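You operate a simulated robot arm through the tools that you are given. There is no shell and no other tool.

You run a simulated robot arm. Do the job below in one go: nothing can be reset, and whatever is moved stays where it is left.

TASK
Put the four hex sockets back on the posts that bear their sizes.

Only the result counts: the job must be done as asked and must still hold three seconds after the hand-in. Knocking over, shifting, dropping, spilling or breaking anything else fails it.

THE ROBOT
A 7-joint arm with a two-finger gripper, fixed in place. Base frame: the origin is at the foot of the arm, x ahead of it, y to its left, z up; the work surface is at about z = 0. Lengths are in m, angles in degrees, forces in N, time in s.
With the tool pointing down near the work surface it reaches from about 0.16 to 0.38 m from the base axis. Its first joint turns from -72.0 to 72.0 degrees. Payload 0.6 kg.
The TCP is the grasp point between the finger pads, 0.022 m short of the fingertips. In the tool frame z runs along the fingers and y along their closing line. The gripper opens to 0.092 m; its body begins 0.065 m behind the TCP.
Orientation is that of the tool frame in the base frame, as a unit quaternion [x, y, z, w]. With the fingers straight down and closing along the base's y, the tool's x points along the base's -x, its y along +y and its z along -z.

THE INTERFACE
- The arm moves only by the tool servo_tool. Its argument "deltas" is a list that holds one entry, the list of rows, each a list of 7 numbers: the shift along the tool's x, y, z in m, then the turn, a rotation vector about the tool's x, y, z in degrees, then the opening, from 0 (shut) to 1 (fully open). In form: [[[tx, ty, tz, wx, wy, wz, jaw], ...]]. A call has 1 to 20 rows; each row shifts and turns the commanded pose from where the row before left it, along the tool's axes as they then stand. Each row takes 0.2 s and may step no farther than 0.05 m and 8.6 degrees from the row before; otherwise, or with a gripper value out of range, the whole call is refused. Where a pose cannot be reached the arm comes as near as it can. A force on the tool above 40 N (or 10 N above the force at the start of the call, whichever is more), or a blocked arm, ends the call early, and 0.2 s more pass. Each finger travels about 0.0599 m/s and halts on what it meets, pressing with about 26 N; the grip force reading is that of the motor and also rises with nothing between the fingers. The clock runs only during rows and for 0.2 s after the last one: add rows that do not move to give the fingers time. The reply holds the time, the measured pose of the TCP, the force on the tool along the base axes, the opening and the grip force, in the units named above and with some noise, with the torque about the TCP (base axes, N m) and any sound that the robot's microphone picked up.
- Cameras (640 x 400 px; columns grow to the right, rows downward): "scene" is fixed at [0.0518, -0.2622, 0.4203]; the picture's right is [0.82, -0.57, 0.00], its down [-0.23, -0.33, -0.91] and it looks along [0.52, 0.75, -0.41] (base axes); focal length 265 px, centre (320, 200). "wrist" rides on the gripper at [0.071, 0.019, -0.102] in the tool frame; the picture's right is [-0.26, 0.97, 0.00], its down [-0.75, -0.20, -0.63] and it looks along [-0.60, -0.16, 0.78] (tool axes); focal length 280 px, centre (320, 200).
- snapshot(camera): a new picture of that camera. The clock stands still meanwhile.
- probe_pixels(camera, pixels): for up to 12 pixels [column, row] of the newest picture of that camera ("zoom" is the newest enlarged one), the place [x, y, z] in the base frame of the surface seen there, good to about 0.003 m. The clock stands still meanwhile.
- inspect(camera, box): a new picture of the part [left, top, right, bottom] of that camera's present view, enlarged. The clock stands still meanwhile.
- hand_in(): hands the job in; it is judged then, once.

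Leave the gripper open and the arm clear of the work at the hand-in unless told otherwise.

The tools are called after ">>>" as a command line: name --argument value ..., lists and objects as JSON in quotes. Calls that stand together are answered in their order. servo_tool: Moves the arm, as the interface text tells. Its arguments: {"type":"object","properties":{"deltas":{"type":"array"}},"required":["deltas"]} The other tools are called the same way: snapshot (camera) takes a picture; probe_pixels (camera, pixels) gives the place of the surface under pixels of a picture; inspect (camera, box) takes an enlarged picture of a part of a camera's view; hand_in () hands the job in.

At the start:

```text
time_s: 0.0
eef_pos: [0.2243, 0.108, 0.3004]
tcp_rot: [0.001, 1.0, 0.0, 0.0]
contact_force: [-0.8, 0.0, -0.6]
torque: [-0.01, 0.01, -0.01]
finger_gap: 0.0921
finger_force: 0.0
```

scene: 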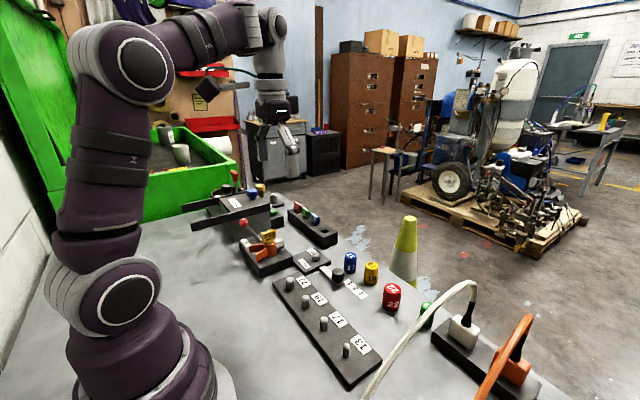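
wrist: 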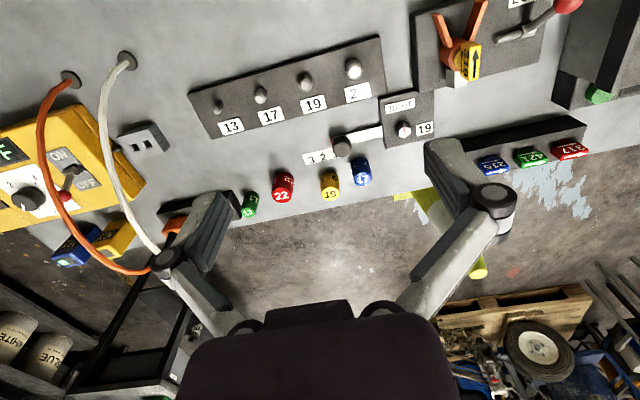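

I see a dark rail with four posts and labels (13, 17, 19, 22) and four coloured sockets (green, red, yellow, blue) standing past it. I'll enlarge those areas in both cameras.

>>> inspect --camera "scene" --box '[260, 230, 460, 390]'

>>> inspect --camera "wrist" --box '[180, 30, 440, 230]'

```text
2.50 times, centred on (360, 310) of scene
```

zoom: 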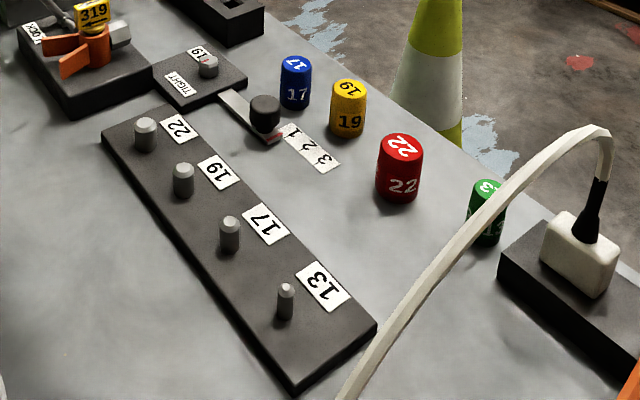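

```text
2.00 times, centred on (310, 130) of wrist
```

zoom: 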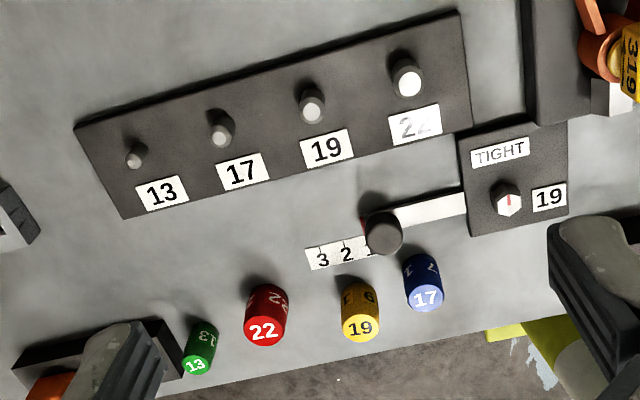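

Numbers read: blue 17, yellow 19, red 22, green 13; posts from left to right in the wrist view are 13, 17, 19, 22. Now I probe the post tops and socket tops in the enlarged wrist picture.

>>> probe_pixels --camera "zoom" --pixels '[[132, 161], [219, 135], [311, 109], [409, 82], [195, 366], [263, 331], [361, 327], [427, 298], [384, 235], [100, 150], [300, 220], [180, 170]]'

>>> inspect --camera "scene" --box '[320, 240, 450, 340]'

```text
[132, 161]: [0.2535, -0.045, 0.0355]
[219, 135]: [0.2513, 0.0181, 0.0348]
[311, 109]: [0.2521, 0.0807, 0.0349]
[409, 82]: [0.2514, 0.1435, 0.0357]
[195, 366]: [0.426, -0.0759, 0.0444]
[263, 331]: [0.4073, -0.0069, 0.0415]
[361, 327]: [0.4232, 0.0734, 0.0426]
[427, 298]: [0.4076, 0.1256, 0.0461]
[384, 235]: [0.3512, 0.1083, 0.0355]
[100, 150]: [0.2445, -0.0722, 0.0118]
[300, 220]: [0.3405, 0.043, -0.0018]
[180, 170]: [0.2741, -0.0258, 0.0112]
```

```text
4.00 times, centred on (385, 290) of scene
```

zoom: 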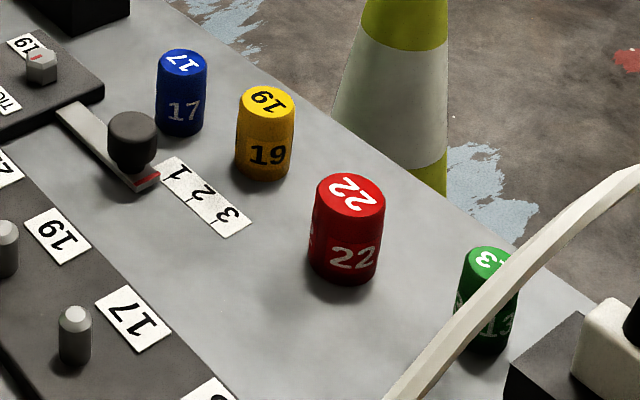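

The sockets stand about 0.41–0.43 m out, past the reach of a vertical tool, so I will need to tilt. Next I probe the surroundings: the block beside green, the cable, the lever knob, table edge and the socket bases in the scene camera.

>>> snapshot --camera "scene"

>>> probe_pixels --camera "scene" --pixels '[[437, 328], [462, 323], [475, 292], [420, 340], [385, 378], [445, 302], [434, 345], [410, 283], [352, 290], [338, 272], [300, 255], [440, 315]]'

>>> probe_pixels --camera "wrist" --pixels '[[245, 205], [283, 187], [330, 186], [361, 172], [240, 218], [290, 205], [343, 198], [232, 197], [220, 195], [125, 62], [135, 180], [343, 148]]'

>>> inspect --camera "wrist" --box '[220, 140, 400, 252]'

```text
taken
```

scene: 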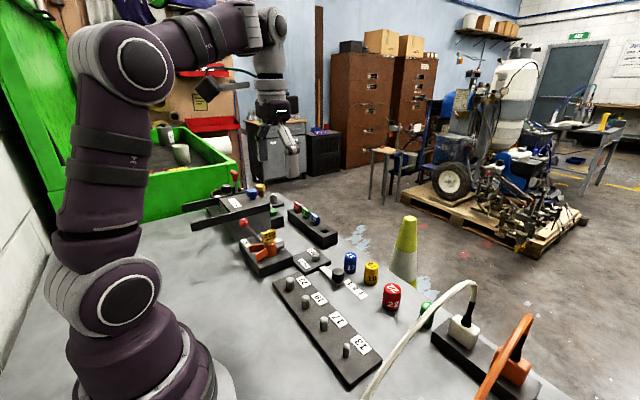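

```text
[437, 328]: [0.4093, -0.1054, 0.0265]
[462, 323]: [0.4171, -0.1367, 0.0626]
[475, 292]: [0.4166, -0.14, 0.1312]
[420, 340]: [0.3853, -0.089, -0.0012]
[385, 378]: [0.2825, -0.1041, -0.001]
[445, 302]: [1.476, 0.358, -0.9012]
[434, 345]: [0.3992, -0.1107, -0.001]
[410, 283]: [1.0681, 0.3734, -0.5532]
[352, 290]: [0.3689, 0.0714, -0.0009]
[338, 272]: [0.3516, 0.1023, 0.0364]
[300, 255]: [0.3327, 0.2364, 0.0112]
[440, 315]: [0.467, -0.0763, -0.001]
```

```text
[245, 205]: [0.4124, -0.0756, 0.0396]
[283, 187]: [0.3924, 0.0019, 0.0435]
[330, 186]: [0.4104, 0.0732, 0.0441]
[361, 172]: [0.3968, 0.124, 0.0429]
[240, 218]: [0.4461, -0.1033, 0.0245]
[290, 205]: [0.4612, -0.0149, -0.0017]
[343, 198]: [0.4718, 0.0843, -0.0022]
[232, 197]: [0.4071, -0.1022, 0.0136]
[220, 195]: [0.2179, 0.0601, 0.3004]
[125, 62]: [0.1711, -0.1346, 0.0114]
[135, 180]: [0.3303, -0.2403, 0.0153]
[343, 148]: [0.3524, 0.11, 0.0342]
```

```text
3.56 times, centred on (310, 196) of wrist
```

zoom: 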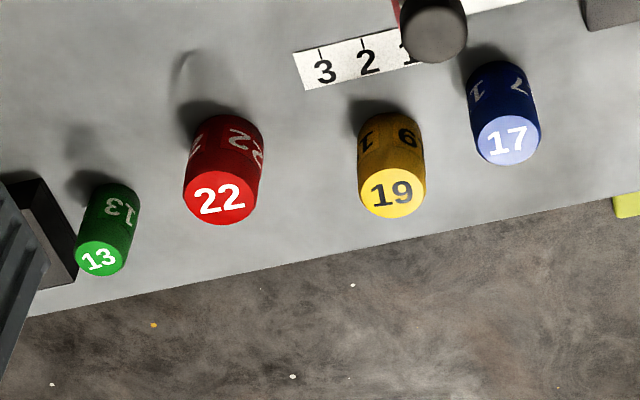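

Green stands close to the block (edge about y = -0.105, top 0.027). I need the finger dimensions to check clearances, so I enlarge the fingers in the wrist view.

>>> inspect --camera "wrist" --box '[130, 120, 550, 382]'

>>> inspect --camera "scene" --box '[220, 60, 340, 190]'

```text
1.52 times, centred on (340, 251) of wrist
```

zoom: 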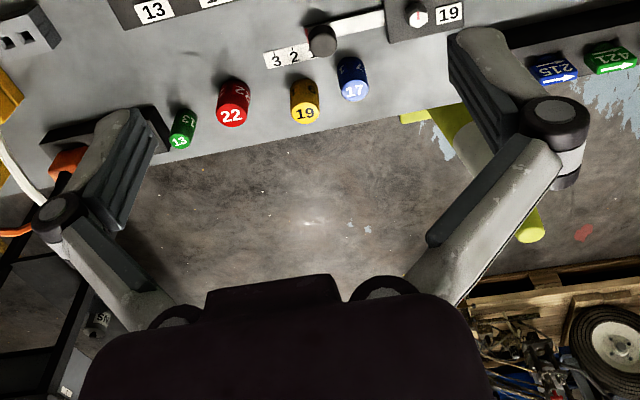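

```text
3.08 times, centred on (280, 125) of scene
```

zoom: 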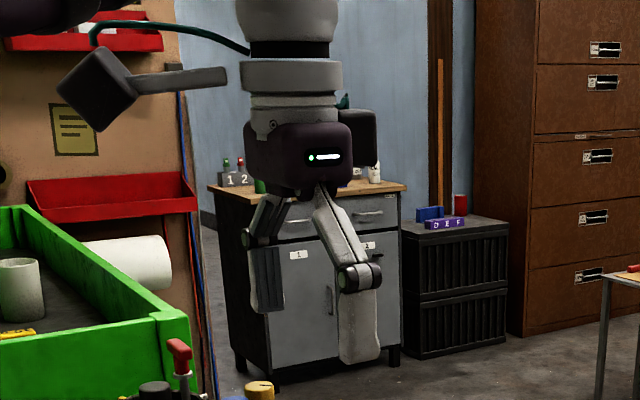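

The fingers are jointed with distal pads. I probe points across both distal fingers in the wrist picture to measure width and thickness.

>>> snapshot --camera "wrist"

>>> probe_pixels --camera "wrist" --pixels '[[428, 150], [430, 165], [440, 145], [452, 142], [462, 150], [475, 165], [487, 175], [470, 205], [455, 190], [500, 195], [480, 190], [440, 175]]'

>>> probe_pixels --camera "wrist" --pixels '[[205, 194], [215, 192], [225, 195], [235, 205], [230, 220], [215, 250], [205, 270], [190, 225], [180, 240], [165, 258], [195, 205], [215, 215]]'

```text
taken
```

wrist: 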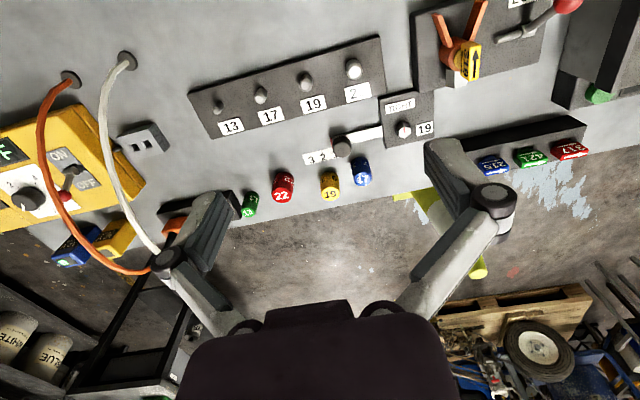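

```text
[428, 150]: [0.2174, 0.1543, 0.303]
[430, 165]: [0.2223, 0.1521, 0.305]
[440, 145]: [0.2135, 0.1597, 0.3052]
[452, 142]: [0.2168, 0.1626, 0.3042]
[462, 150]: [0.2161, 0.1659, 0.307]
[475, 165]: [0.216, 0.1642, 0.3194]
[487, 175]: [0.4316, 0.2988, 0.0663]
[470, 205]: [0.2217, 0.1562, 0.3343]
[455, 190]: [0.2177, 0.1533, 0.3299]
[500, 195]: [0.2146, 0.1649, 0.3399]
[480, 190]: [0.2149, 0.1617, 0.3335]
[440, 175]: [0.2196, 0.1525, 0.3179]
```

```text
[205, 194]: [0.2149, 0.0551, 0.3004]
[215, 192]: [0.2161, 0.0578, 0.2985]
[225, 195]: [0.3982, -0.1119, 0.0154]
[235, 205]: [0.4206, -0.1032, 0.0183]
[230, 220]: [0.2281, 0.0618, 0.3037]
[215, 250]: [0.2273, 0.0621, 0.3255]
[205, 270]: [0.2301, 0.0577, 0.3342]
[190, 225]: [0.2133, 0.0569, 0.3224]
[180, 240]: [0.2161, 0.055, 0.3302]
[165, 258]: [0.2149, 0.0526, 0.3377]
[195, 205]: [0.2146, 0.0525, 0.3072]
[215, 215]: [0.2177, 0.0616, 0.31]
```

Distal fingers are about 14 mm thick, and with the jaws open the tips look only ~3 mm beyond the TCP, so the tips likely swing forward on closing. I test this by closing to 0.4 in the air without moving, then look.

>>> servo_tool --deltas '[[[0, 0, 0, 0, 0, 0, 0.4], [0, 0, 0, 0, 0, 0, 0.4], [0, 0, 0, 0, 0, 0, 0.4], [0, 0, 0, 0, 0, 0, 0.4]]]'

>>> inspect --camera "wrist" --box '[220, 60, 440, 198]'

>>> snapshot --camera "wrist"

```text
time_s: 1.0
eef_pos: [0.2241, 0.1082, 0.3003]
tcp_rot: [0.001, 1.0, 0.0, 0.0]
contact_force: [0.1, -0.7, 0.0]
torque: [0.0, 0.03, -0.04]
finger_gap: 0.0367
finger_force: 0.1
```

```text
2.90 times, centred on (330, 129) of wrist
```

zoom: 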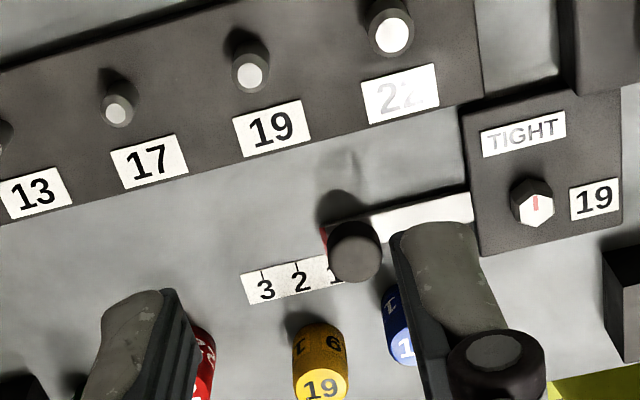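

```text
taken
```

wrist: 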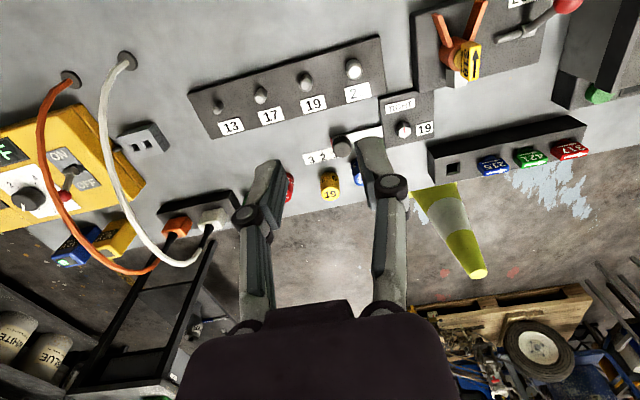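

The posts look round with bevelled tops. I probe the fingertip ends at this opening to learn how far they reach.

>>> probe_pixels --camera "wrist" --pixels '[[358, 142], [370, 138], [380, 141], [360, 155], [388, 160], [262, 164], [275, 160], [282, 163], [283, 180], [268, 200], [393, 175], [375, 185]]'

>>> probe_pixels --camera "zoom" --pixels '[[390, 228], [400, 226], [415, 222], [440, 222], [465, 225], [395, 250], [160, 290], [178, 292], [110, 305], [135, 292], [355, 245], [345, 250]]'

```text
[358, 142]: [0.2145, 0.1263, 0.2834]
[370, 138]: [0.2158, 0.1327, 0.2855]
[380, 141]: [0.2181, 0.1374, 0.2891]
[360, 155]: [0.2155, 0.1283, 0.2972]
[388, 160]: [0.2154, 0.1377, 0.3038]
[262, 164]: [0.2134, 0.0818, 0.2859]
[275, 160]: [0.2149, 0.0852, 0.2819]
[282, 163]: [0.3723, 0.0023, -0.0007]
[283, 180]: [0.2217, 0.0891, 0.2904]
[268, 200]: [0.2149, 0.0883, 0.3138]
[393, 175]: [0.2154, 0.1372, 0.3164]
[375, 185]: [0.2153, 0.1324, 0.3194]
```

```text
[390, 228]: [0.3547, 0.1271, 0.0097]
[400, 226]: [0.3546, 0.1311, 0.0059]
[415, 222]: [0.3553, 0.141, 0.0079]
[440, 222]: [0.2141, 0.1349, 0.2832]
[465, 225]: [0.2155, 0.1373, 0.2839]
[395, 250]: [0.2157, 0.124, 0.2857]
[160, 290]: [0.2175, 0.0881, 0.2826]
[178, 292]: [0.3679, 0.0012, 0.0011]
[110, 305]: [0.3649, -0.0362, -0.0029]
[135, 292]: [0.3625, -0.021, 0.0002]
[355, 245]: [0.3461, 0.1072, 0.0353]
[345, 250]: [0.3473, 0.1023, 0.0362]
```

Tips sit ~20 mm past the TCP at 37 mm gap. Now I travel, still upright and high, to above the red socket's lane (x≈0.324, y≈-0.007, z≈0.20) and then tilt the fingers outward by 30° to test reach.

>>> servo_tool --deltas '[[[-0.02, -0.023, 0.02, 0, 0, 0, 0.6], [-0.02, -0.023, 0.02, 0, 0, 0, 0.6], [-0.02, -0.023, 0.02, 0, 0, 0, 0.6], [-0.02, -0.023, 0.02, 0, 0, 0, 0.6], [-0.02, -0.023, 0.02, 0, 0, 0, 0.6], [0, 0, 0, 0, -7.5, 0, 0.6], [0, 0, 0, 0, -7.5, 0, 0.6], [0, 0, 0, 0, -7.5, 0, 0.6], [0, 0, 0, 0, -7.5, 0, 0.6], [0, 0, 0, 0, 0, 0, 0.6]]]'

>>> snapshot --camera "scene"

>>> snapshot --camera "wrist"

```text
time_s: 3.2
eef_pos: [0.3243, -0.0067, 0.2019]
tcp_rot: [0.001, 0.966, 0.0, 0.26]
contact_force: [0.5, 0.3, 0.3]
torque: [-0.04, 0.0, -0.02]
finger_gap: 0.055
finger_force: 0.0
```

```text
taken
```

scene: 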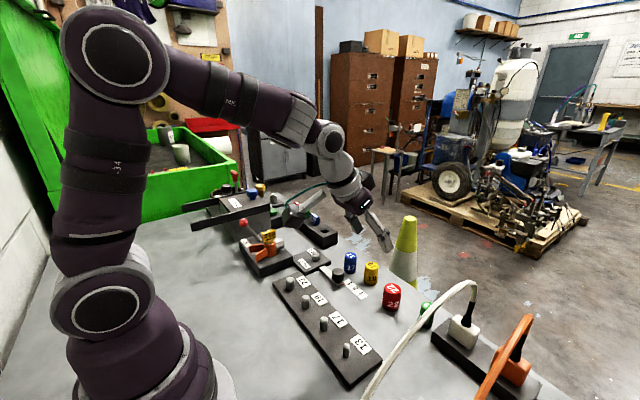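

```text
taken
```

wrist: 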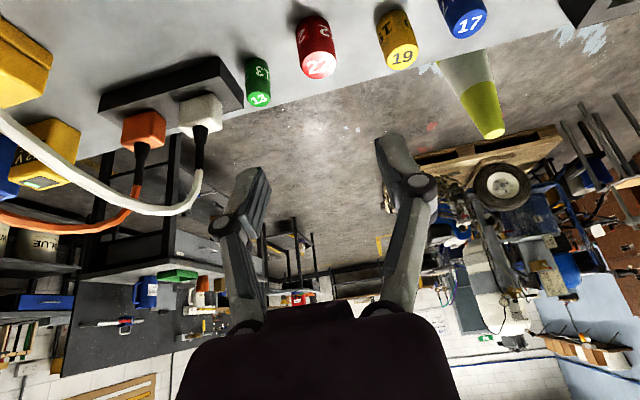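

The 30° tilt works. Red's top centre is about (0.407, -0.007, 0.042). I back off 8 cm along the tool axis from the grasp point and move to that pre-grasp (0.367, -0.007, 0.097) with the jaw at 0.7.

>>> servo_tool --deltas '[[[0.0052, 0, 0.0374, 0, 0, 0, 0.7], [0.0052, 0, 0.0374, 0, 0, 0, 0.7], [0.0052, 0, 0.0374, 0, 0, 0, 0.7], [0, 0, 0, 0, 0, 0, 0.7], [0, 0, 0, 0, 0, 0, 0.7]]]'

>>> snapshot --camera "scene"

>>> snapshot --camera "wrist"

```text
time_s: 4.4
eef_pos: [0.3681, -0.0072, 0.0975]
tcp_rot: [0.0, 0.966, 0.0, 0.259]
contact_force: [0.6, 0.5, -0.3]
torque: [0.0, -0.05, 0.0]
finger_gap: 0.0644
finger_force: 0.0
```

```text
taken
```

scene: 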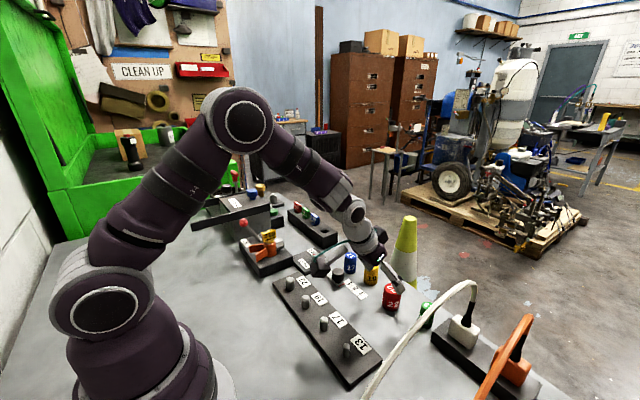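

```text
taken
```

wrist: 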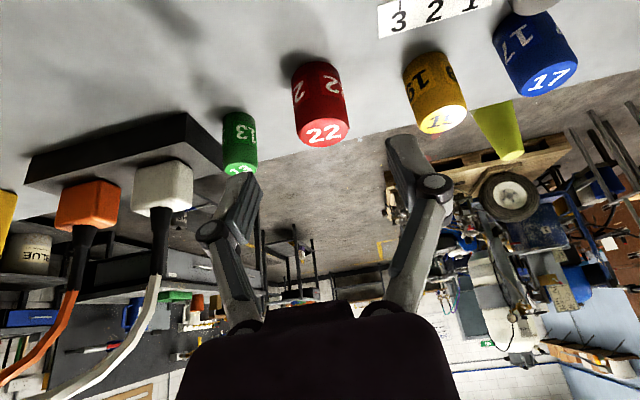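

Reach is fine here. Red's top face is at about (322,133) in the wrist view, nearly on the tool's centre column 320. I probe it and the other sockets again from close range.

>>> inspect --camera "wrist" --box '[200, 20, 600, 220]'

>>> probe_pixels --camera "wrist" --pixels '[[323, 132], [300, 134], [346, 128], [323, 143], [321, 122], [317, 65], [550, 80], [443, 119], [239, 170], [222, 150], [217, 118], [190, 112]]'

```text
1.60 times, centred on (400, 120) of wrist
```

zoom: 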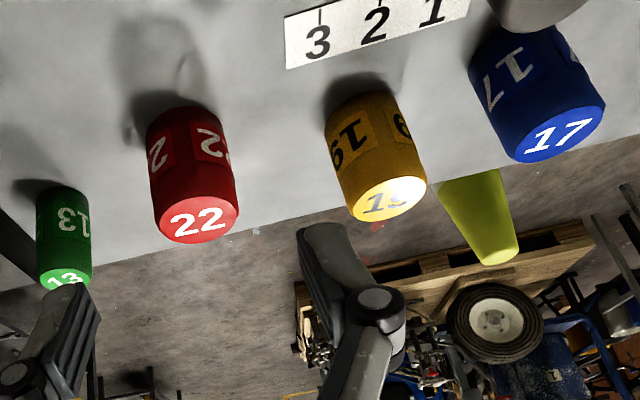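

```text
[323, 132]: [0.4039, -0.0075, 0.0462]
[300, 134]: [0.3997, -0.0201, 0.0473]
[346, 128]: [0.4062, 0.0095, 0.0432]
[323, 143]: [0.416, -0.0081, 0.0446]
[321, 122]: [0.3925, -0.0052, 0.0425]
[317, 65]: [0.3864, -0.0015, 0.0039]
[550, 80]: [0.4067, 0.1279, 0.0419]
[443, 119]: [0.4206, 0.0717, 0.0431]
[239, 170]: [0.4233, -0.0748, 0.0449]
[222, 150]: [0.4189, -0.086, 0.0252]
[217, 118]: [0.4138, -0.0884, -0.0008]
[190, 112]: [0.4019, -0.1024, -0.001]
```

Combining probes, red's axis is at about (0.4045, -0.0075), ~34 mm wide, 45 mm tall. I descend along the tool axis to TCP z≈0.028 with the jaw still at 0.7.

>>> servo_tool --deltas '[[[0.0008, -0.0001, 0.0196, 0, 0, 0, 0.7], [0.0008, -0.0001, 0.0196, 0, 0, 0, 0.7], [0.0008, -0.0001, 0.0196, 0, 0, 0, 0.7], [0.0008, 0, 0.0196, 0, 0, 0, 0.7], [0, 0, 0, 0, 0, 0, 0.7]]]'

>>> snapshot --camera "wrist"

>>> inspect --camera "scene" --box '[290, 220, 450, 340]'

```text
time_s: 5.6
eef_pos: [0.4024, -0.0073, 0.0274]
tcp_rot: [0.0, 0.966, 0.0, 0.259]
contact_force: [-0.7, 1.3, 0.0]
torque: [-0.01, -0.03, 0.01]
finger_gap: 0.0643
finger_force: 0.0
```

```text
taken
```

wrist: 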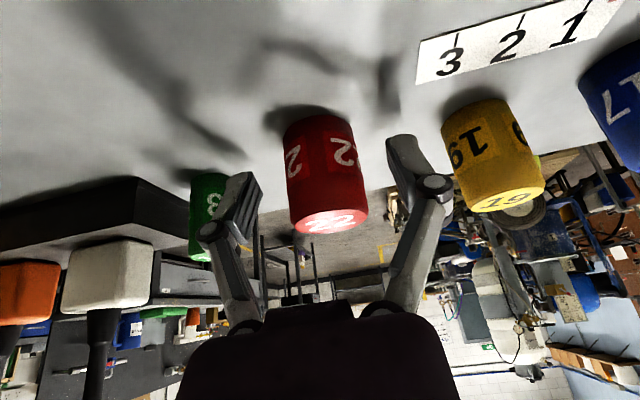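

```text
3.33 times, centred on (370, 280) of scene
```

zoom: 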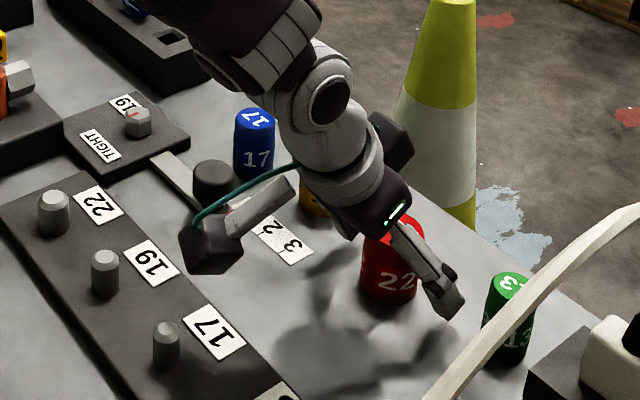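

Red is between the fingers with clear space on both sides. The TCP is ~2 mm short in x, so I nudge forward 2 mm and close.

>>> servo_tool --deltas '[[[-0.0017, 0, 0.001, 0, 0, 0, 0.7], [0, 0, 0, 0, 0, 0, 0.5], [0, 0, 0, 0, 0, 0, 0.3], [0, 0, 0, 0, 0, 0, 0.2], [0, 0, 0, 0, 0, 0, 0.2], [0, 0, 0, 0, 0, 0, 0.2]]]'

>>> snapshot --camera "wrist"

```text
time_s: 7.0
eef_pos: [0.405, -0.0069, 0.0282]
tcp_rot: [0.0, 0.966, -0.001, 0.259]
contact_force: [-0.4, 0.1, 0.6]
torque: [-0.02, -0.02, -0.02]
finger_gap: 0.033
finger_force: 26.5
```

```text
taken
```

wrist: 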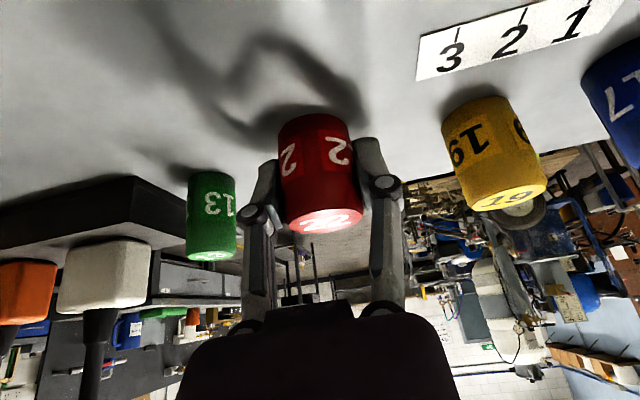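

Gripped at 33 mm gap, 26.5 N. I probe the near side of red to find its axis relative to the TCP, plus green and yellow from here.

>>> probe_pixels --camera "wrist" --pixels '[[316, 150], [318, 170], [320, 190], [312, 130], [325, 212], [326, 225], [210, 195], [212, 215], [208, 256], [493, 150], [505, 200], [170, 195]]'

```text
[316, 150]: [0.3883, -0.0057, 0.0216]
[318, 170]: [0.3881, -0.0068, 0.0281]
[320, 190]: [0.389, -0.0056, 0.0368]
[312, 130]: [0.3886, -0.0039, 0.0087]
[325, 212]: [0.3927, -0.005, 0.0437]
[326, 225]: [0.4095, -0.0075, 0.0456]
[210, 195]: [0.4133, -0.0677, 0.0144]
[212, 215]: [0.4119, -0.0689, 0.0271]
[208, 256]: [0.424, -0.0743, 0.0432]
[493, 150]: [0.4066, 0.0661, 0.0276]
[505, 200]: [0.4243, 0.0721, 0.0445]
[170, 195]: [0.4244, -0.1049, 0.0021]
```

Red's axis coincides with the TCP (x≈0.405). I lift it 72 mm straight up, holding the same tilt, then check.

>>> servo_tool --deltas '[[[-0.006, 0, -0.0104, 0, 0, 0, 0.2], [-0.01, 0, -0.0173, 0, 0, 0, 0.2], [-0.01, 0, -0.0173, 0, 0, 0, 0.2], [-0.01, 0, -0.0173, 0, 0, 0, 0.2], [0, 0, 0, 0, 0, 0, 0.2]]]'

>>> snapshot --camera "scene"

>>> snapshot --camera "wrist"

```text
time_s: 8.2
eef_pos: [0.4044, -0.0082, 0.0997]
tcp_rot: [0.001, 0.966, -0.001, 0.26]
contact_force: [-0.4, 0.2, -1.2]
torque: [-0.03, -0.02, 0.02]
finger_gap: 0.0331
finger_force: 25.7
```

```text
taken
```

scene: 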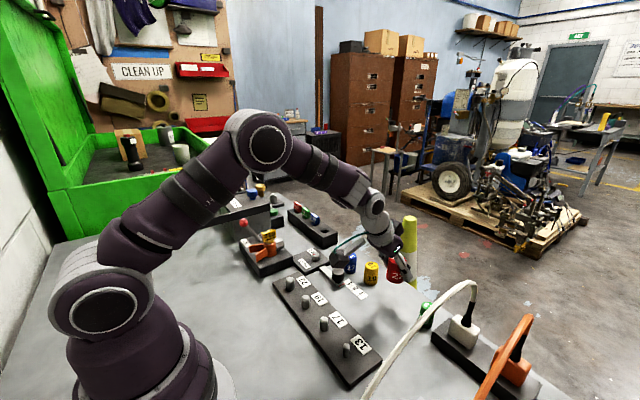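

```text
taken
```

wrist: 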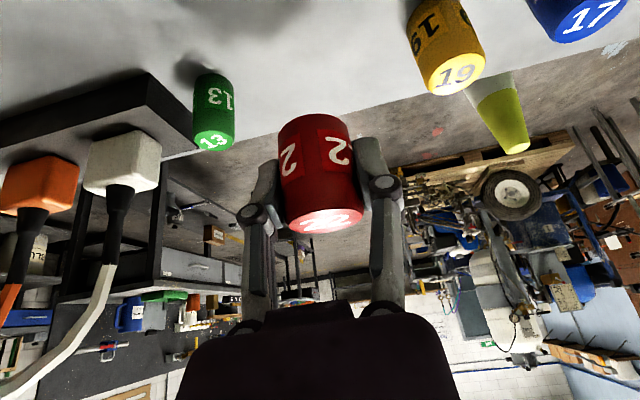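

Red is held securely. Before travelling I refine the post positions with an enlarged scene view of the rail.

>>> inspect --camera "scene" --box '[265, 260, 385, 380]'

```text
3.33 times, centred on (325, 320) of scene
```

zoom: 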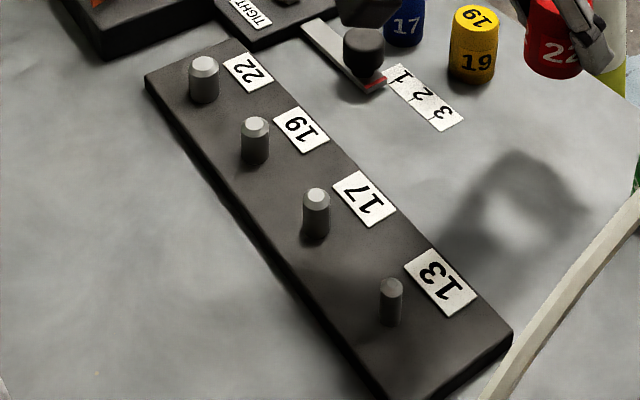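

>>> probe_pixels --camera "zoom" --pixels '[[204, 64], [204, 88], [255, 126], [255, 148], [317, 195], [317, 218], [392, 287], [392, 310], [206, 101], [170, 85], [100, 60], [400, 60]]'

```text
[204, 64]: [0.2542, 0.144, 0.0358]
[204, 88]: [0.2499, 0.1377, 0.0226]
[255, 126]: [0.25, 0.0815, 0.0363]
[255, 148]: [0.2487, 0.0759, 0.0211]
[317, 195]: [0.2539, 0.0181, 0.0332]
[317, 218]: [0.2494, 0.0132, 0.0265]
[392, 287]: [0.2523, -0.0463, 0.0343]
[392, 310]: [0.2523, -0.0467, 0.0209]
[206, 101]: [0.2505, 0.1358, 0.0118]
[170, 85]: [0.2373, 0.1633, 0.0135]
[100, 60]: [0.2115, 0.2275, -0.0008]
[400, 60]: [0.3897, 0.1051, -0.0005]
```

Posts: 22 at (0.2525, 0.1437), 19 at (0.252, 0.081), 17 at (0.252, 0.018), 13 at (0.252, -0.046), tops at z≈0.035, rail top ≈0.012. I carry red to above post 22 at z≈0.10, keeping the tilt.

>>> servo_tool --deltas '[[[0.022, 0.0252, -0.0126, 0, 0, 0, 0.2], [0.022, 0.0252, -0.0126, 0, 0, 0, 0.2], [0.022, 0.0252, -0.0126, 0, 0, 0, 0.2], [0.022, 0.0252, -0.0126, 0, 0, 0, 0.2], [0.022, 0.0252, -0.0126, 0, 0, 0, 0.2], [0.022, 0.0252, -0.0126, 0, 0, 0, 0.2], [0, 0, 0, 0, 0, 0, 0.2], [0, 0, 0, 0, 0, 0, 0.2]]]'

>>> snapshot --camera "scene"

>>> snapshot --camera "wrist"

```text
time_s: 10.0
eef_pos: [0.2536, 0.1418, 0.0976]
tcp_rot: [0.0, 0.966, 0.0, 0.258]
contact_force: [0.5, 0.2, -0.8]
torque: [-0.01, -0.02, 0.01]
finger_gap: 0.033
finger_force: 25.6
```

```text
taken
```

scene: 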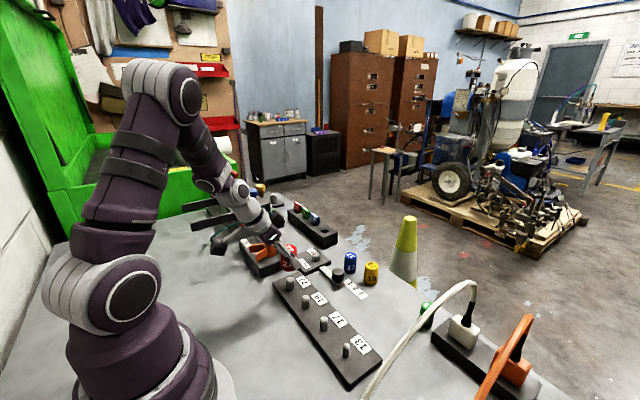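

```text
taken
```

wrist: 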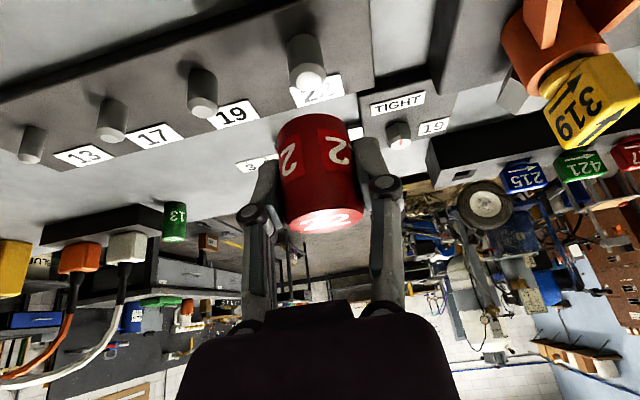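

The tilted pose reaches here. Post 22 is visible at (307,72) below the red socket. I probe the post and the held socket from this view to align them.

>>> inspect --camera "wrist" --box '[220, 20, 420, 245]'

>>> probe_pixels --camera "wrist" --pixels '[[305, 50], [307, 60], [309, 78], [309, 83], [303, 38], [316, 150], [318, 170], [313, 135], [325, 212], [326, 225], [315, 122], [420, 90]]'

```text
1.78 times, centred on (320, 132) of wrist
```

zoom: 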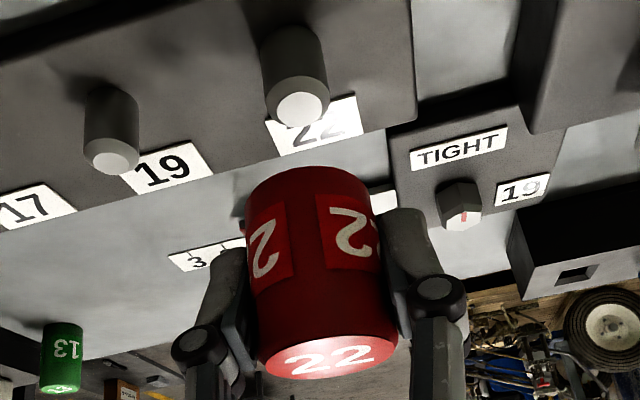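

```text
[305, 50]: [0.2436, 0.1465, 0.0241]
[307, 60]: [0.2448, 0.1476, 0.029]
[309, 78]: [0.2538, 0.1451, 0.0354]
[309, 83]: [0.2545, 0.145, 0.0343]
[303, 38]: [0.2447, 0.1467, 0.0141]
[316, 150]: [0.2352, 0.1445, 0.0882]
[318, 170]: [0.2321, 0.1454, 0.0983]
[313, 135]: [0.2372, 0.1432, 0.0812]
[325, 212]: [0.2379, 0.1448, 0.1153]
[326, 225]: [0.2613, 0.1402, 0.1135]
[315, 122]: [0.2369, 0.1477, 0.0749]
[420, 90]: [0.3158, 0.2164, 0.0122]
```

Post 22 comes out at about (0.253, 0.144); the held socket's axis is within ~1 mm in x and ~2 mm low in y. I shift +2 mm in y and lower 28 mm, to just above the post's top.

>>> servo_tool --deltas '[[[0.0, 0.002, 0, 0, 0, 0, 0.2], [0.007, 0, 0.0121, 0, 0, 0, 0.2], [0.007, 0, 0.0121, 0, 0, 0, 0.2], [0, 0, 0, 0, 0, 0, 0.2], [0, 0, 0, 0, 0, 0, 0.2]]]'

>>> inspect --camera "scene" --box '[230, 220, 350, 310]'

>>> inspect --camera "wrist" --box '[220, 20, 420, 245]'

```text
time_s: 11.2
eef_pos: [0.2529, 0.147, 0.0702]
tcp_rot: [-0.001, 0.966, 0.0, 0.259]
contact_force: [-0.6, 0.2, -1.1]
torque: [-0.02, 0.03, 0.01]
finger_gap: 0.033
finger_force: 26.2
```

```text
4.44 times, centred on (290, 265) of scene
```

zoom: 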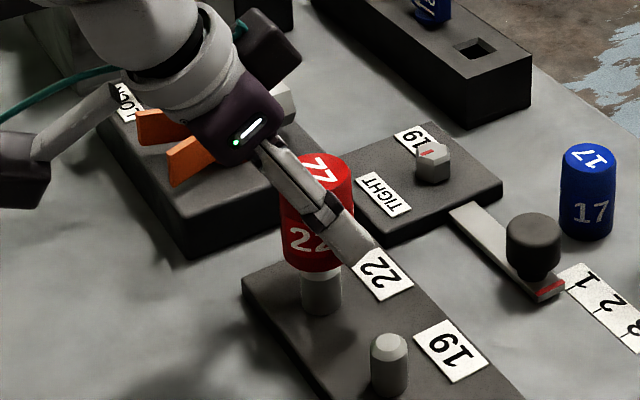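

```text
1.78 times, centred on (320, 132) of wrist
```

zoom: 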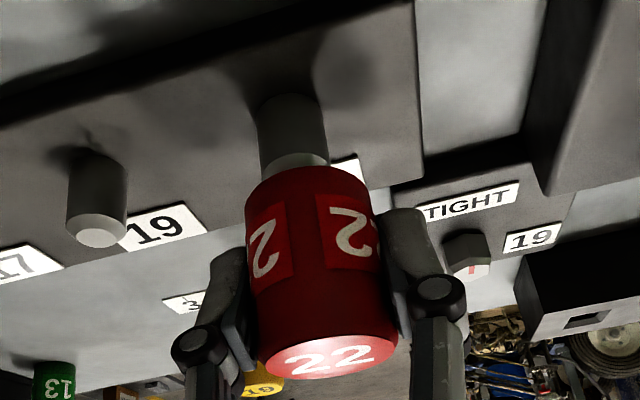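

In the wrist view the socket's axis looks ~3 mm to the right (+y) of the post's axis. I probe both to confirm the offset.

>>> probe_pixels --camera "zoom" --pixels '[[293, 110], [293, 130], [293, 145], [264, 130], [322, 130], [308, 190], [311, 210], [315, 230], [255, 200], [368, 200], [330, 357], [96, 238]]'

>>> servo_tool --deltas '[[[0, 0, 0, 0, 0, 0, 0.2]]]'

```text
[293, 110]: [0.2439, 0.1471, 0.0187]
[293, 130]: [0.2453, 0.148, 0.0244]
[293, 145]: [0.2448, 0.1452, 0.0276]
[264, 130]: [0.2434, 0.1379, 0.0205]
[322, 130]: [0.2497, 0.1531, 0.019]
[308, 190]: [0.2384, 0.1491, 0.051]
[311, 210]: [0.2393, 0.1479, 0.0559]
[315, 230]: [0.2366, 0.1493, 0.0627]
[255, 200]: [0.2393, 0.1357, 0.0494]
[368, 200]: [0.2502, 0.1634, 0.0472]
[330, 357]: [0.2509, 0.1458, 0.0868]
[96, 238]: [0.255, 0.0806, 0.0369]
```

```text
time_s: 11.6
eef_pos: [0.2542, 0.1461, 0.0707]
tcp_rot: [0.001, 0.966, 0.0, 0.259]
contact_force: [0.0, -0.8, -0.7]
torque: [0.02, 0.02, 0.0]
finger_gap: 0.033
finger_force: 26.4
```

The socket is ~2.3 mm too far in +y and ~0.7 mm in +x. I correct that and lower 11 mm gently, watching the force.

>>> servo_tool --deltas '[[[0.0006, -0.0023, -0.0003, 0, 0, 0, 0.2], [0.0, 0, 0.0, 0, 0, 0, 0.2], [0.002, 0, 0.0034, 0, 0, 0, 0.2], [0.0015, 0, 0.0026, 0, 0, 0, 0.2], [0.0015, 0, 0.0026, 0, 0, 0, 0.2], [0.0005, 0, 0.0009, 0, 0, 0, 0.2]]]'

>>> inspect --camera "scene" --box '[230, 220, 350, 310]'

>>> inspect --camera "wrist" --box '[220, 20, 420, 245]'

```text
time_s: 13.0
eef_pos: [0.2526, 0.1441, 0.0592]
tcp_rot: [-0.001, 0.966, 0.0, 0.26]
contact_force: [-0.5, -0.5, -1.0]
torque: [-0.03, -0.02, 0.01]
finger_gap: 0.0333
finger_force: 26.1
```

```text
4.44 times, centred on (290, 265) of scene
```

zoom: 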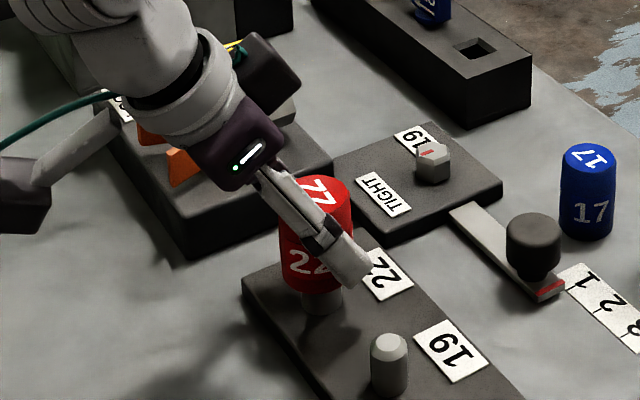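

```text
1.78 times, centred on (320, 132) of wrist
```

zoom: 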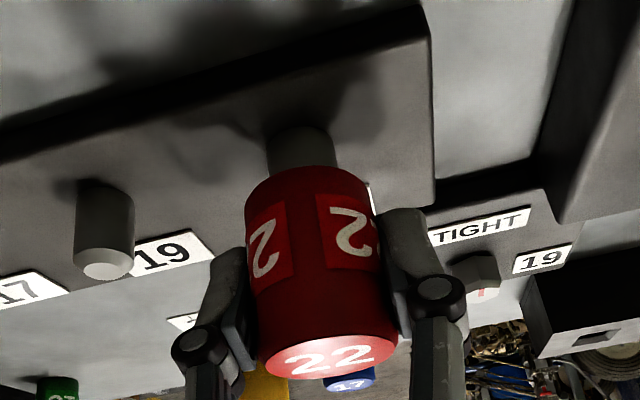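

No contact force yet and the socket bottom (~0.030) is already below the post's top, so it has engaged. Before descending further I check the clearance between the gripper and the orange valve/LOCK block behind it.

>>> probe_pixels --camera "zoom" --pixels '[[560, 100], [600, 80], [480, 265], [300, 145]]'

>>> snapshot --camera "scene"

>>> probe_pixels --camera "scene" --pixels '[[264, 249], [271, 257], [260, 252], [280, 240], [285, 235], [300, 262], [272, 276], [262, 265], [292, 243], [237, 240], [254, 226], [284, 231]]'

>>> snapshot --camera "wrist"

```text
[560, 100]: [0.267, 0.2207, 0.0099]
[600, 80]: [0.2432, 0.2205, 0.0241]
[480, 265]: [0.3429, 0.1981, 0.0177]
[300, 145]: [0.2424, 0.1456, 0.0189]
```

```text
taken
```

scene: 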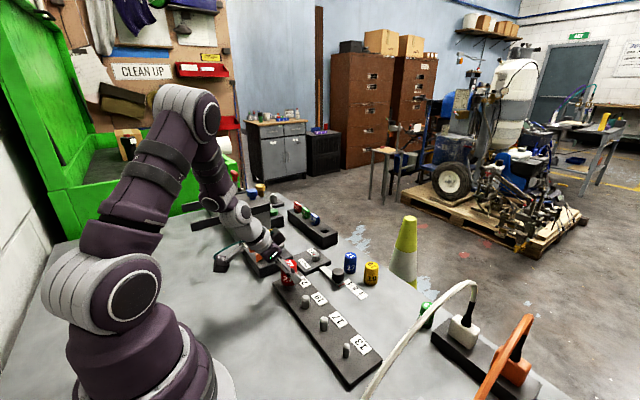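

```text
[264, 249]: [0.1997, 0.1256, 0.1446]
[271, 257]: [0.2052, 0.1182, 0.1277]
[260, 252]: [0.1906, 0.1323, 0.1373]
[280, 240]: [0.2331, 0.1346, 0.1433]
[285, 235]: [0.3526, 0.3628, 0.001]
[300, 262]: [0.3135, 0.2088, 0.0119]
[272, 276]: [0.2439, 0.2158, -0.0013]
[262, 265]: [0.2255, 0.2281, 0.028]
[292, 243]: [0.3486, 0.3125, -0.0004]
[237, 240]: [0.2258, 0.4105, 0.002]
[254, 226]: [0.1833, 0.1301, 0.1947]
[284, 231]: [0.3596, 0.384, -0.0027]
```

```text
taken
```

wrist: 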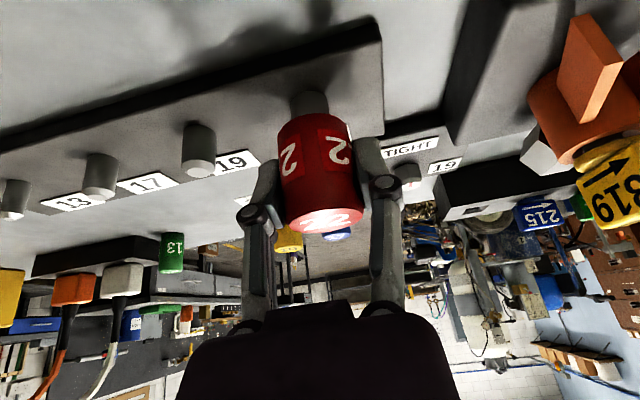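

I probe the orange valve and the block edges in the wrist view.

>>> probe_pixels --camera "wrist" --pixels '[[585, 60], [600, 40], [570, 30], [540, 100], [545, 150], [590, 150], [610, 180], [490, 60], [470, 110], [620, 60]]'

```text
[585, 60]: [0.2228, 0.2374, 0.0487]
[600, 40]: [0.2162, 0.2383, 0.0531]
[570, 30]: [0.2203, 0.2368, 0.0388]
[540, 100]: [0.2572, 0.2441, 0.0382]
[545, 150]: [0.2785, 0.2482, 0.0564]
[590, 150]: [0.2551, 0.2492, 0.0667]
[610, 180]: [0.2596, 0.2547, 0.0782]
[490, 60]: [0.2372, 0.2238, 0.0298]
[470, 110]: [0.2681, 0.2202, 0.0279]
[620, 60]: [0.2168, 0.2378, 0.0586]
```

The valve and LOCK block begin at y≥0.215, well clear of the gripper (y≤0.19). I lower red another 15 mm onto the post.

>>> servo_tool --deltas '[[[0.0015, 0, 0.0026, 0, 0, 0, 0.2], [0.0015, 0, 0.0026, 0, 0, 0, 0.2], [0.0015, 0, 0.0026, 0, 0, 0, 0.2], [0.0015, 0, 0.0026, 0, 0, 0, 0.2], [0.0015, 0, 0.0026, 0, 0, 0, 0.2], [0, 0, 0, 0, 0, 0, 0.2]]]'

>>> inspect --camera "scene" --box '[230, 220, 350, 310]'

>>> inspect --camera "wrist" --box '[220, 20, 420, 245]'

```text
time_s: 14.4
eef_pos: [0.252, 0.144, 0.0445]
tcp_rot: [0.0, 0.966, 0.0, 0.259]
contact_force: [1.0, -0.4, -1.0]
torque: [-0.01, -0.02, 0.01]
finger_gap: 0.0328
finger_force: 26.3
```

```text
4.44 times, centred on (290, 265) of scene
```

zoom: 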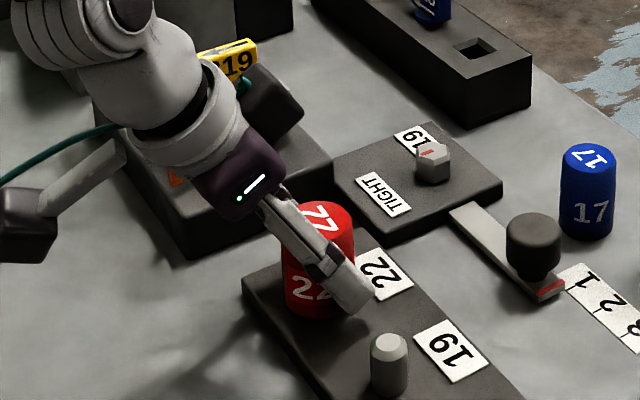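

```text
1.78 times, centred on (320, 132) of wrist
```

zoom: 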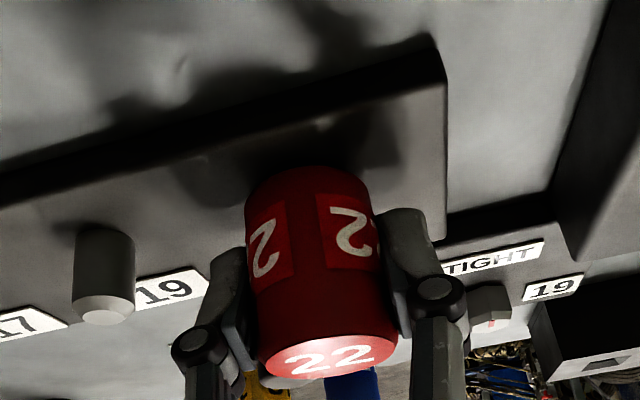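

Almost seated, no resistance. I lower in 1.5 mm steps until the rail is felt (expected near TCP z≈0.0405).

>>> servo_tool --deltas '[[[0.00075, 0, 0.0013, 0, 0, 0, 0.2], [0.00075, 0, 0.0013, 0, 0, 0, 0.2], [0, 0, 0, 0, 0, 0, 0.2]]]'

```text
time_s: 15.2
eef_pos: [0.253, 0.1434, 0.0405]
tcp_rot: [0.0, 0.966, 0.0, 0.259]
contact_force: [-1.1, 0.7, -1.4]
torque: [0.01, 0.01, 0.0]
finger_gap: 0.0328
finger_force: 26.2
```

>>> servo_tool --deltas '[[[0.0005, 0, 0.00087, 0, 0, 0, 0.2], [0.0005, 0, 0.00087, 0, 0, 0, 0.2], [0, 0, 0, 0, 0, 0, 0.2]]]'

>>> inspect --camera "scene" --box '[260, 250, 320, 300]'

```text
time_s: 16.0
eef_pos: [0.2516, 0.1433, 0.0393]
tcp_rot: [0.001, 0.965, -0.001, 0.26]
contact_force: [-3.1, -1.0, 13.6]
torque: [0.16, 0.01, 0.04]
finger_gap: 0.033
finger_force: 25.6
```

```text
8.00 times, centred on (290, 275) of scene
```

zoom: 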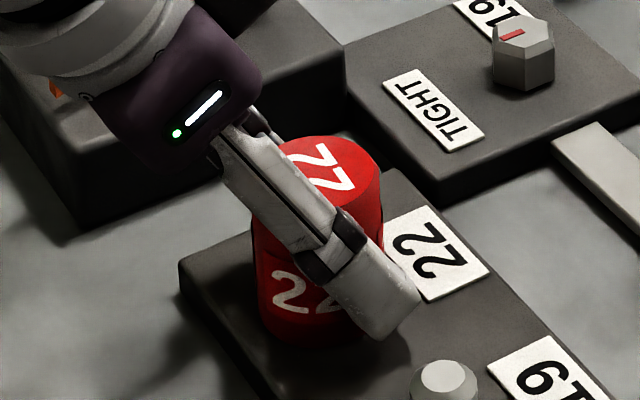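

Fz rose to 13.6 N: red is seated on the rail. I open the jaw to 0.55 and, once open, back away along the tool axis.

>>> servo_tool --deltas '[[[-0.0003, 0, -0.0005, 0, 0, 0, 0.4], [0, 0, 0, 0, 0, 0, 0.5], [0, 0, 0, 0, 0, 0, 0.55], [0, 0, 0, 0, 0, 0, 0.55]]]'

>>> snapshot --camera "wrist"

```text
time_s: 17.0
eef_pos: [0.2525, 0.1429, 0.0386]
tcp_rot: [0.0, 0.966, -0.001, 0.258]
contact_force: [-1.3, -0.4, -0.8]
torque: [-0.02, -0.03, 0.01]
finger_gap: 0.0505
finger_force: 0.1
```

```text
taken
```

wrist: 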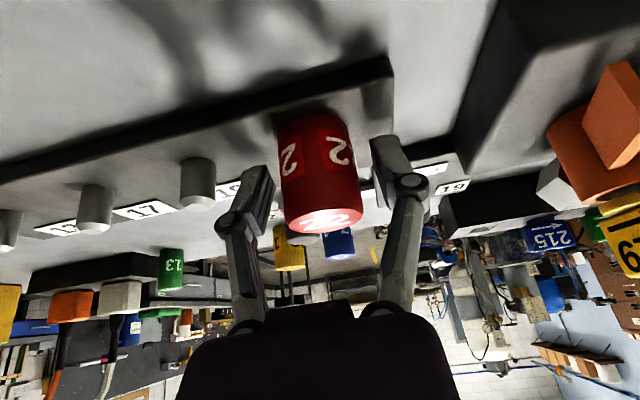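

Red stands on post 22 by itself. I back away 10 cm along the tool axis, then examine the camera housing's size for clearance on later picks.

>>> servo_tool --deltas '[[[0, 0, -0.02, 0, 0, 0, 0.55], [0, 0, -0.025, 0, 0, 0, 0.55], [0, 0, -0.025, 0, 0, 0, 0.55], [0, 0, -0.03, 0, 0, 0, 0.55], [0, 0, 0, 0, 0, 0, 0.55]]]'

>>> snapshot --camera "scene"

>>> inspect --camera "scene" --box '[180, 180, 340, 300]'

>>> snapshot --camera "wrist"

```text
time_s: 18.2
eef_pos: [0.202, 0.1441, 0.124]
tcp_rot: [0.0, 0.966, 0.0, 0.259]
contact_force: [-0.9, -0.7, -0.1]
torque: [-0.01, 0.0, 0.01]
finger_gap: 0.0507
finger_force: 0.1
```

```text
taken
```

scene: 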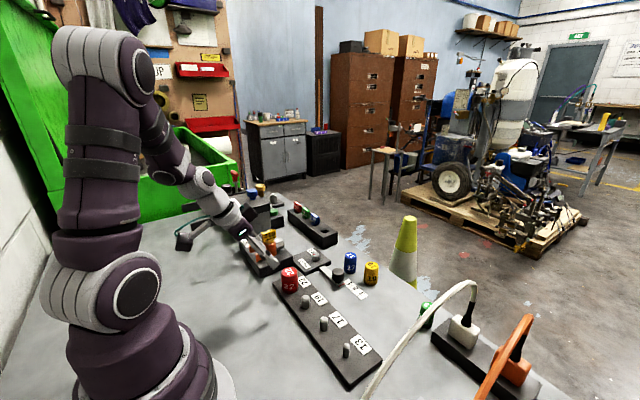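

```text
3.33 times, centred on (260, 240) of scene
```

zoom: 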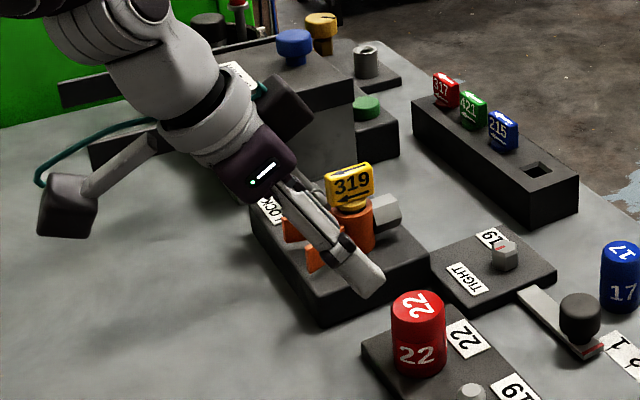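

```text
taken
```

wrist: 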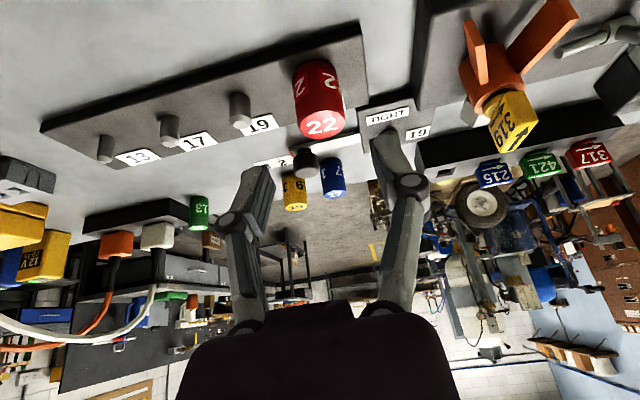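

Red sits upright on post 22. I probe the camera housing's visible corners and the box on the other side of the wrist.

>>> probe_pixels --camera "zoom" --pixels '[[50, 180], [92, 180], [95, 205], [85, 232], [42, 228], [68, 205], [65, 235], [285, 100], [310, 120], [280, 80], [418, 295], [505, 243]]'

```text
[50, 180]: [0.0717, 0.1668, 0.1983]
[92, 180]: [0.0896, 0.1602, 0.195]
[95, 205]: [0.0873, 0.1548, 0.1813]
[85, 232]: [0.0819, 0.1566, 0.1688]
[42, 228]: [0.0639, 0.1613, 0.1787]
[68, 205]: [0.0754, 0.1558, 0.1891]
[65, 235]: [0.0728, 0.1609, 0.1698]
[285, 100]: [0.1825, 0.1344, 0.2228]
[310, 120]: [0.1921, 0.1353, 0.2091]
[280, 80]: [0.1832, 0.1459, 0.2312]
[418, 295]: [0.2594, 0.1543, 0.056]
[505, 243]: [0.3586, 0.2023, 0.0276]
```

The camera housing's lowest part stays ~44 mm above TCP height, so it clears the seated red socket. Next is blue (17) at about (0.407, 0.1265): I move to its pre-grasp, 8 cm back along the tool axis, jaw at 0.43.

>>> servo_tool --deltas '[[[-0.0259, -0.0035, 0.0211, 0, 0, 0, 0.5], [-0.0259, -0.0035, 0.0211, 0, 0, 0, 0.45], [-0.0259, -0.0035, 0.0211, 0, 0, 0, 0.43], [-0.0259, -0.0035, 0.0211, 0, 0, 0, 0.43], [-0.0259, -0.0035, 0.0211, 0, 0, 0, 0.43], [0, 0, 0, 0, 0, 0, 0.43], [0, 0, 0, 0, 0, 0, 0.43]]]'

>>> inspect --camera "wrist" --box '[200, 20, 440, 220]'

>>> snapshot --camera "scene"

```text
time_s: 19.8
eef_pos: [0.3679, 0.1252, 0.0999]
tcp_rot: [0.0, 0.966, 0.0, 0.259]
contact_force: [-0.4, -0.6, -0.4]
torque: [0.02, 0.01, 0.02]
finger_gap: 0.0395
finger_force: 0.1
```

```text
2.00 times, centred on (320, 120) of wrist
```

zoom: 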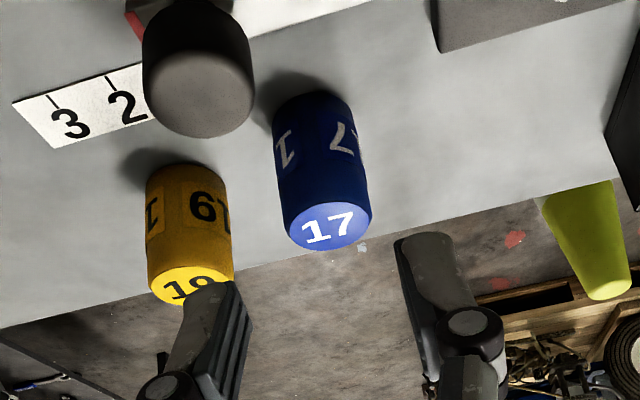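

```text
taken
```

scene: 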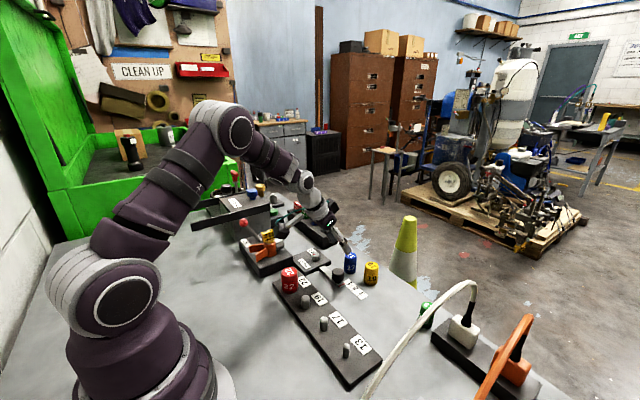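

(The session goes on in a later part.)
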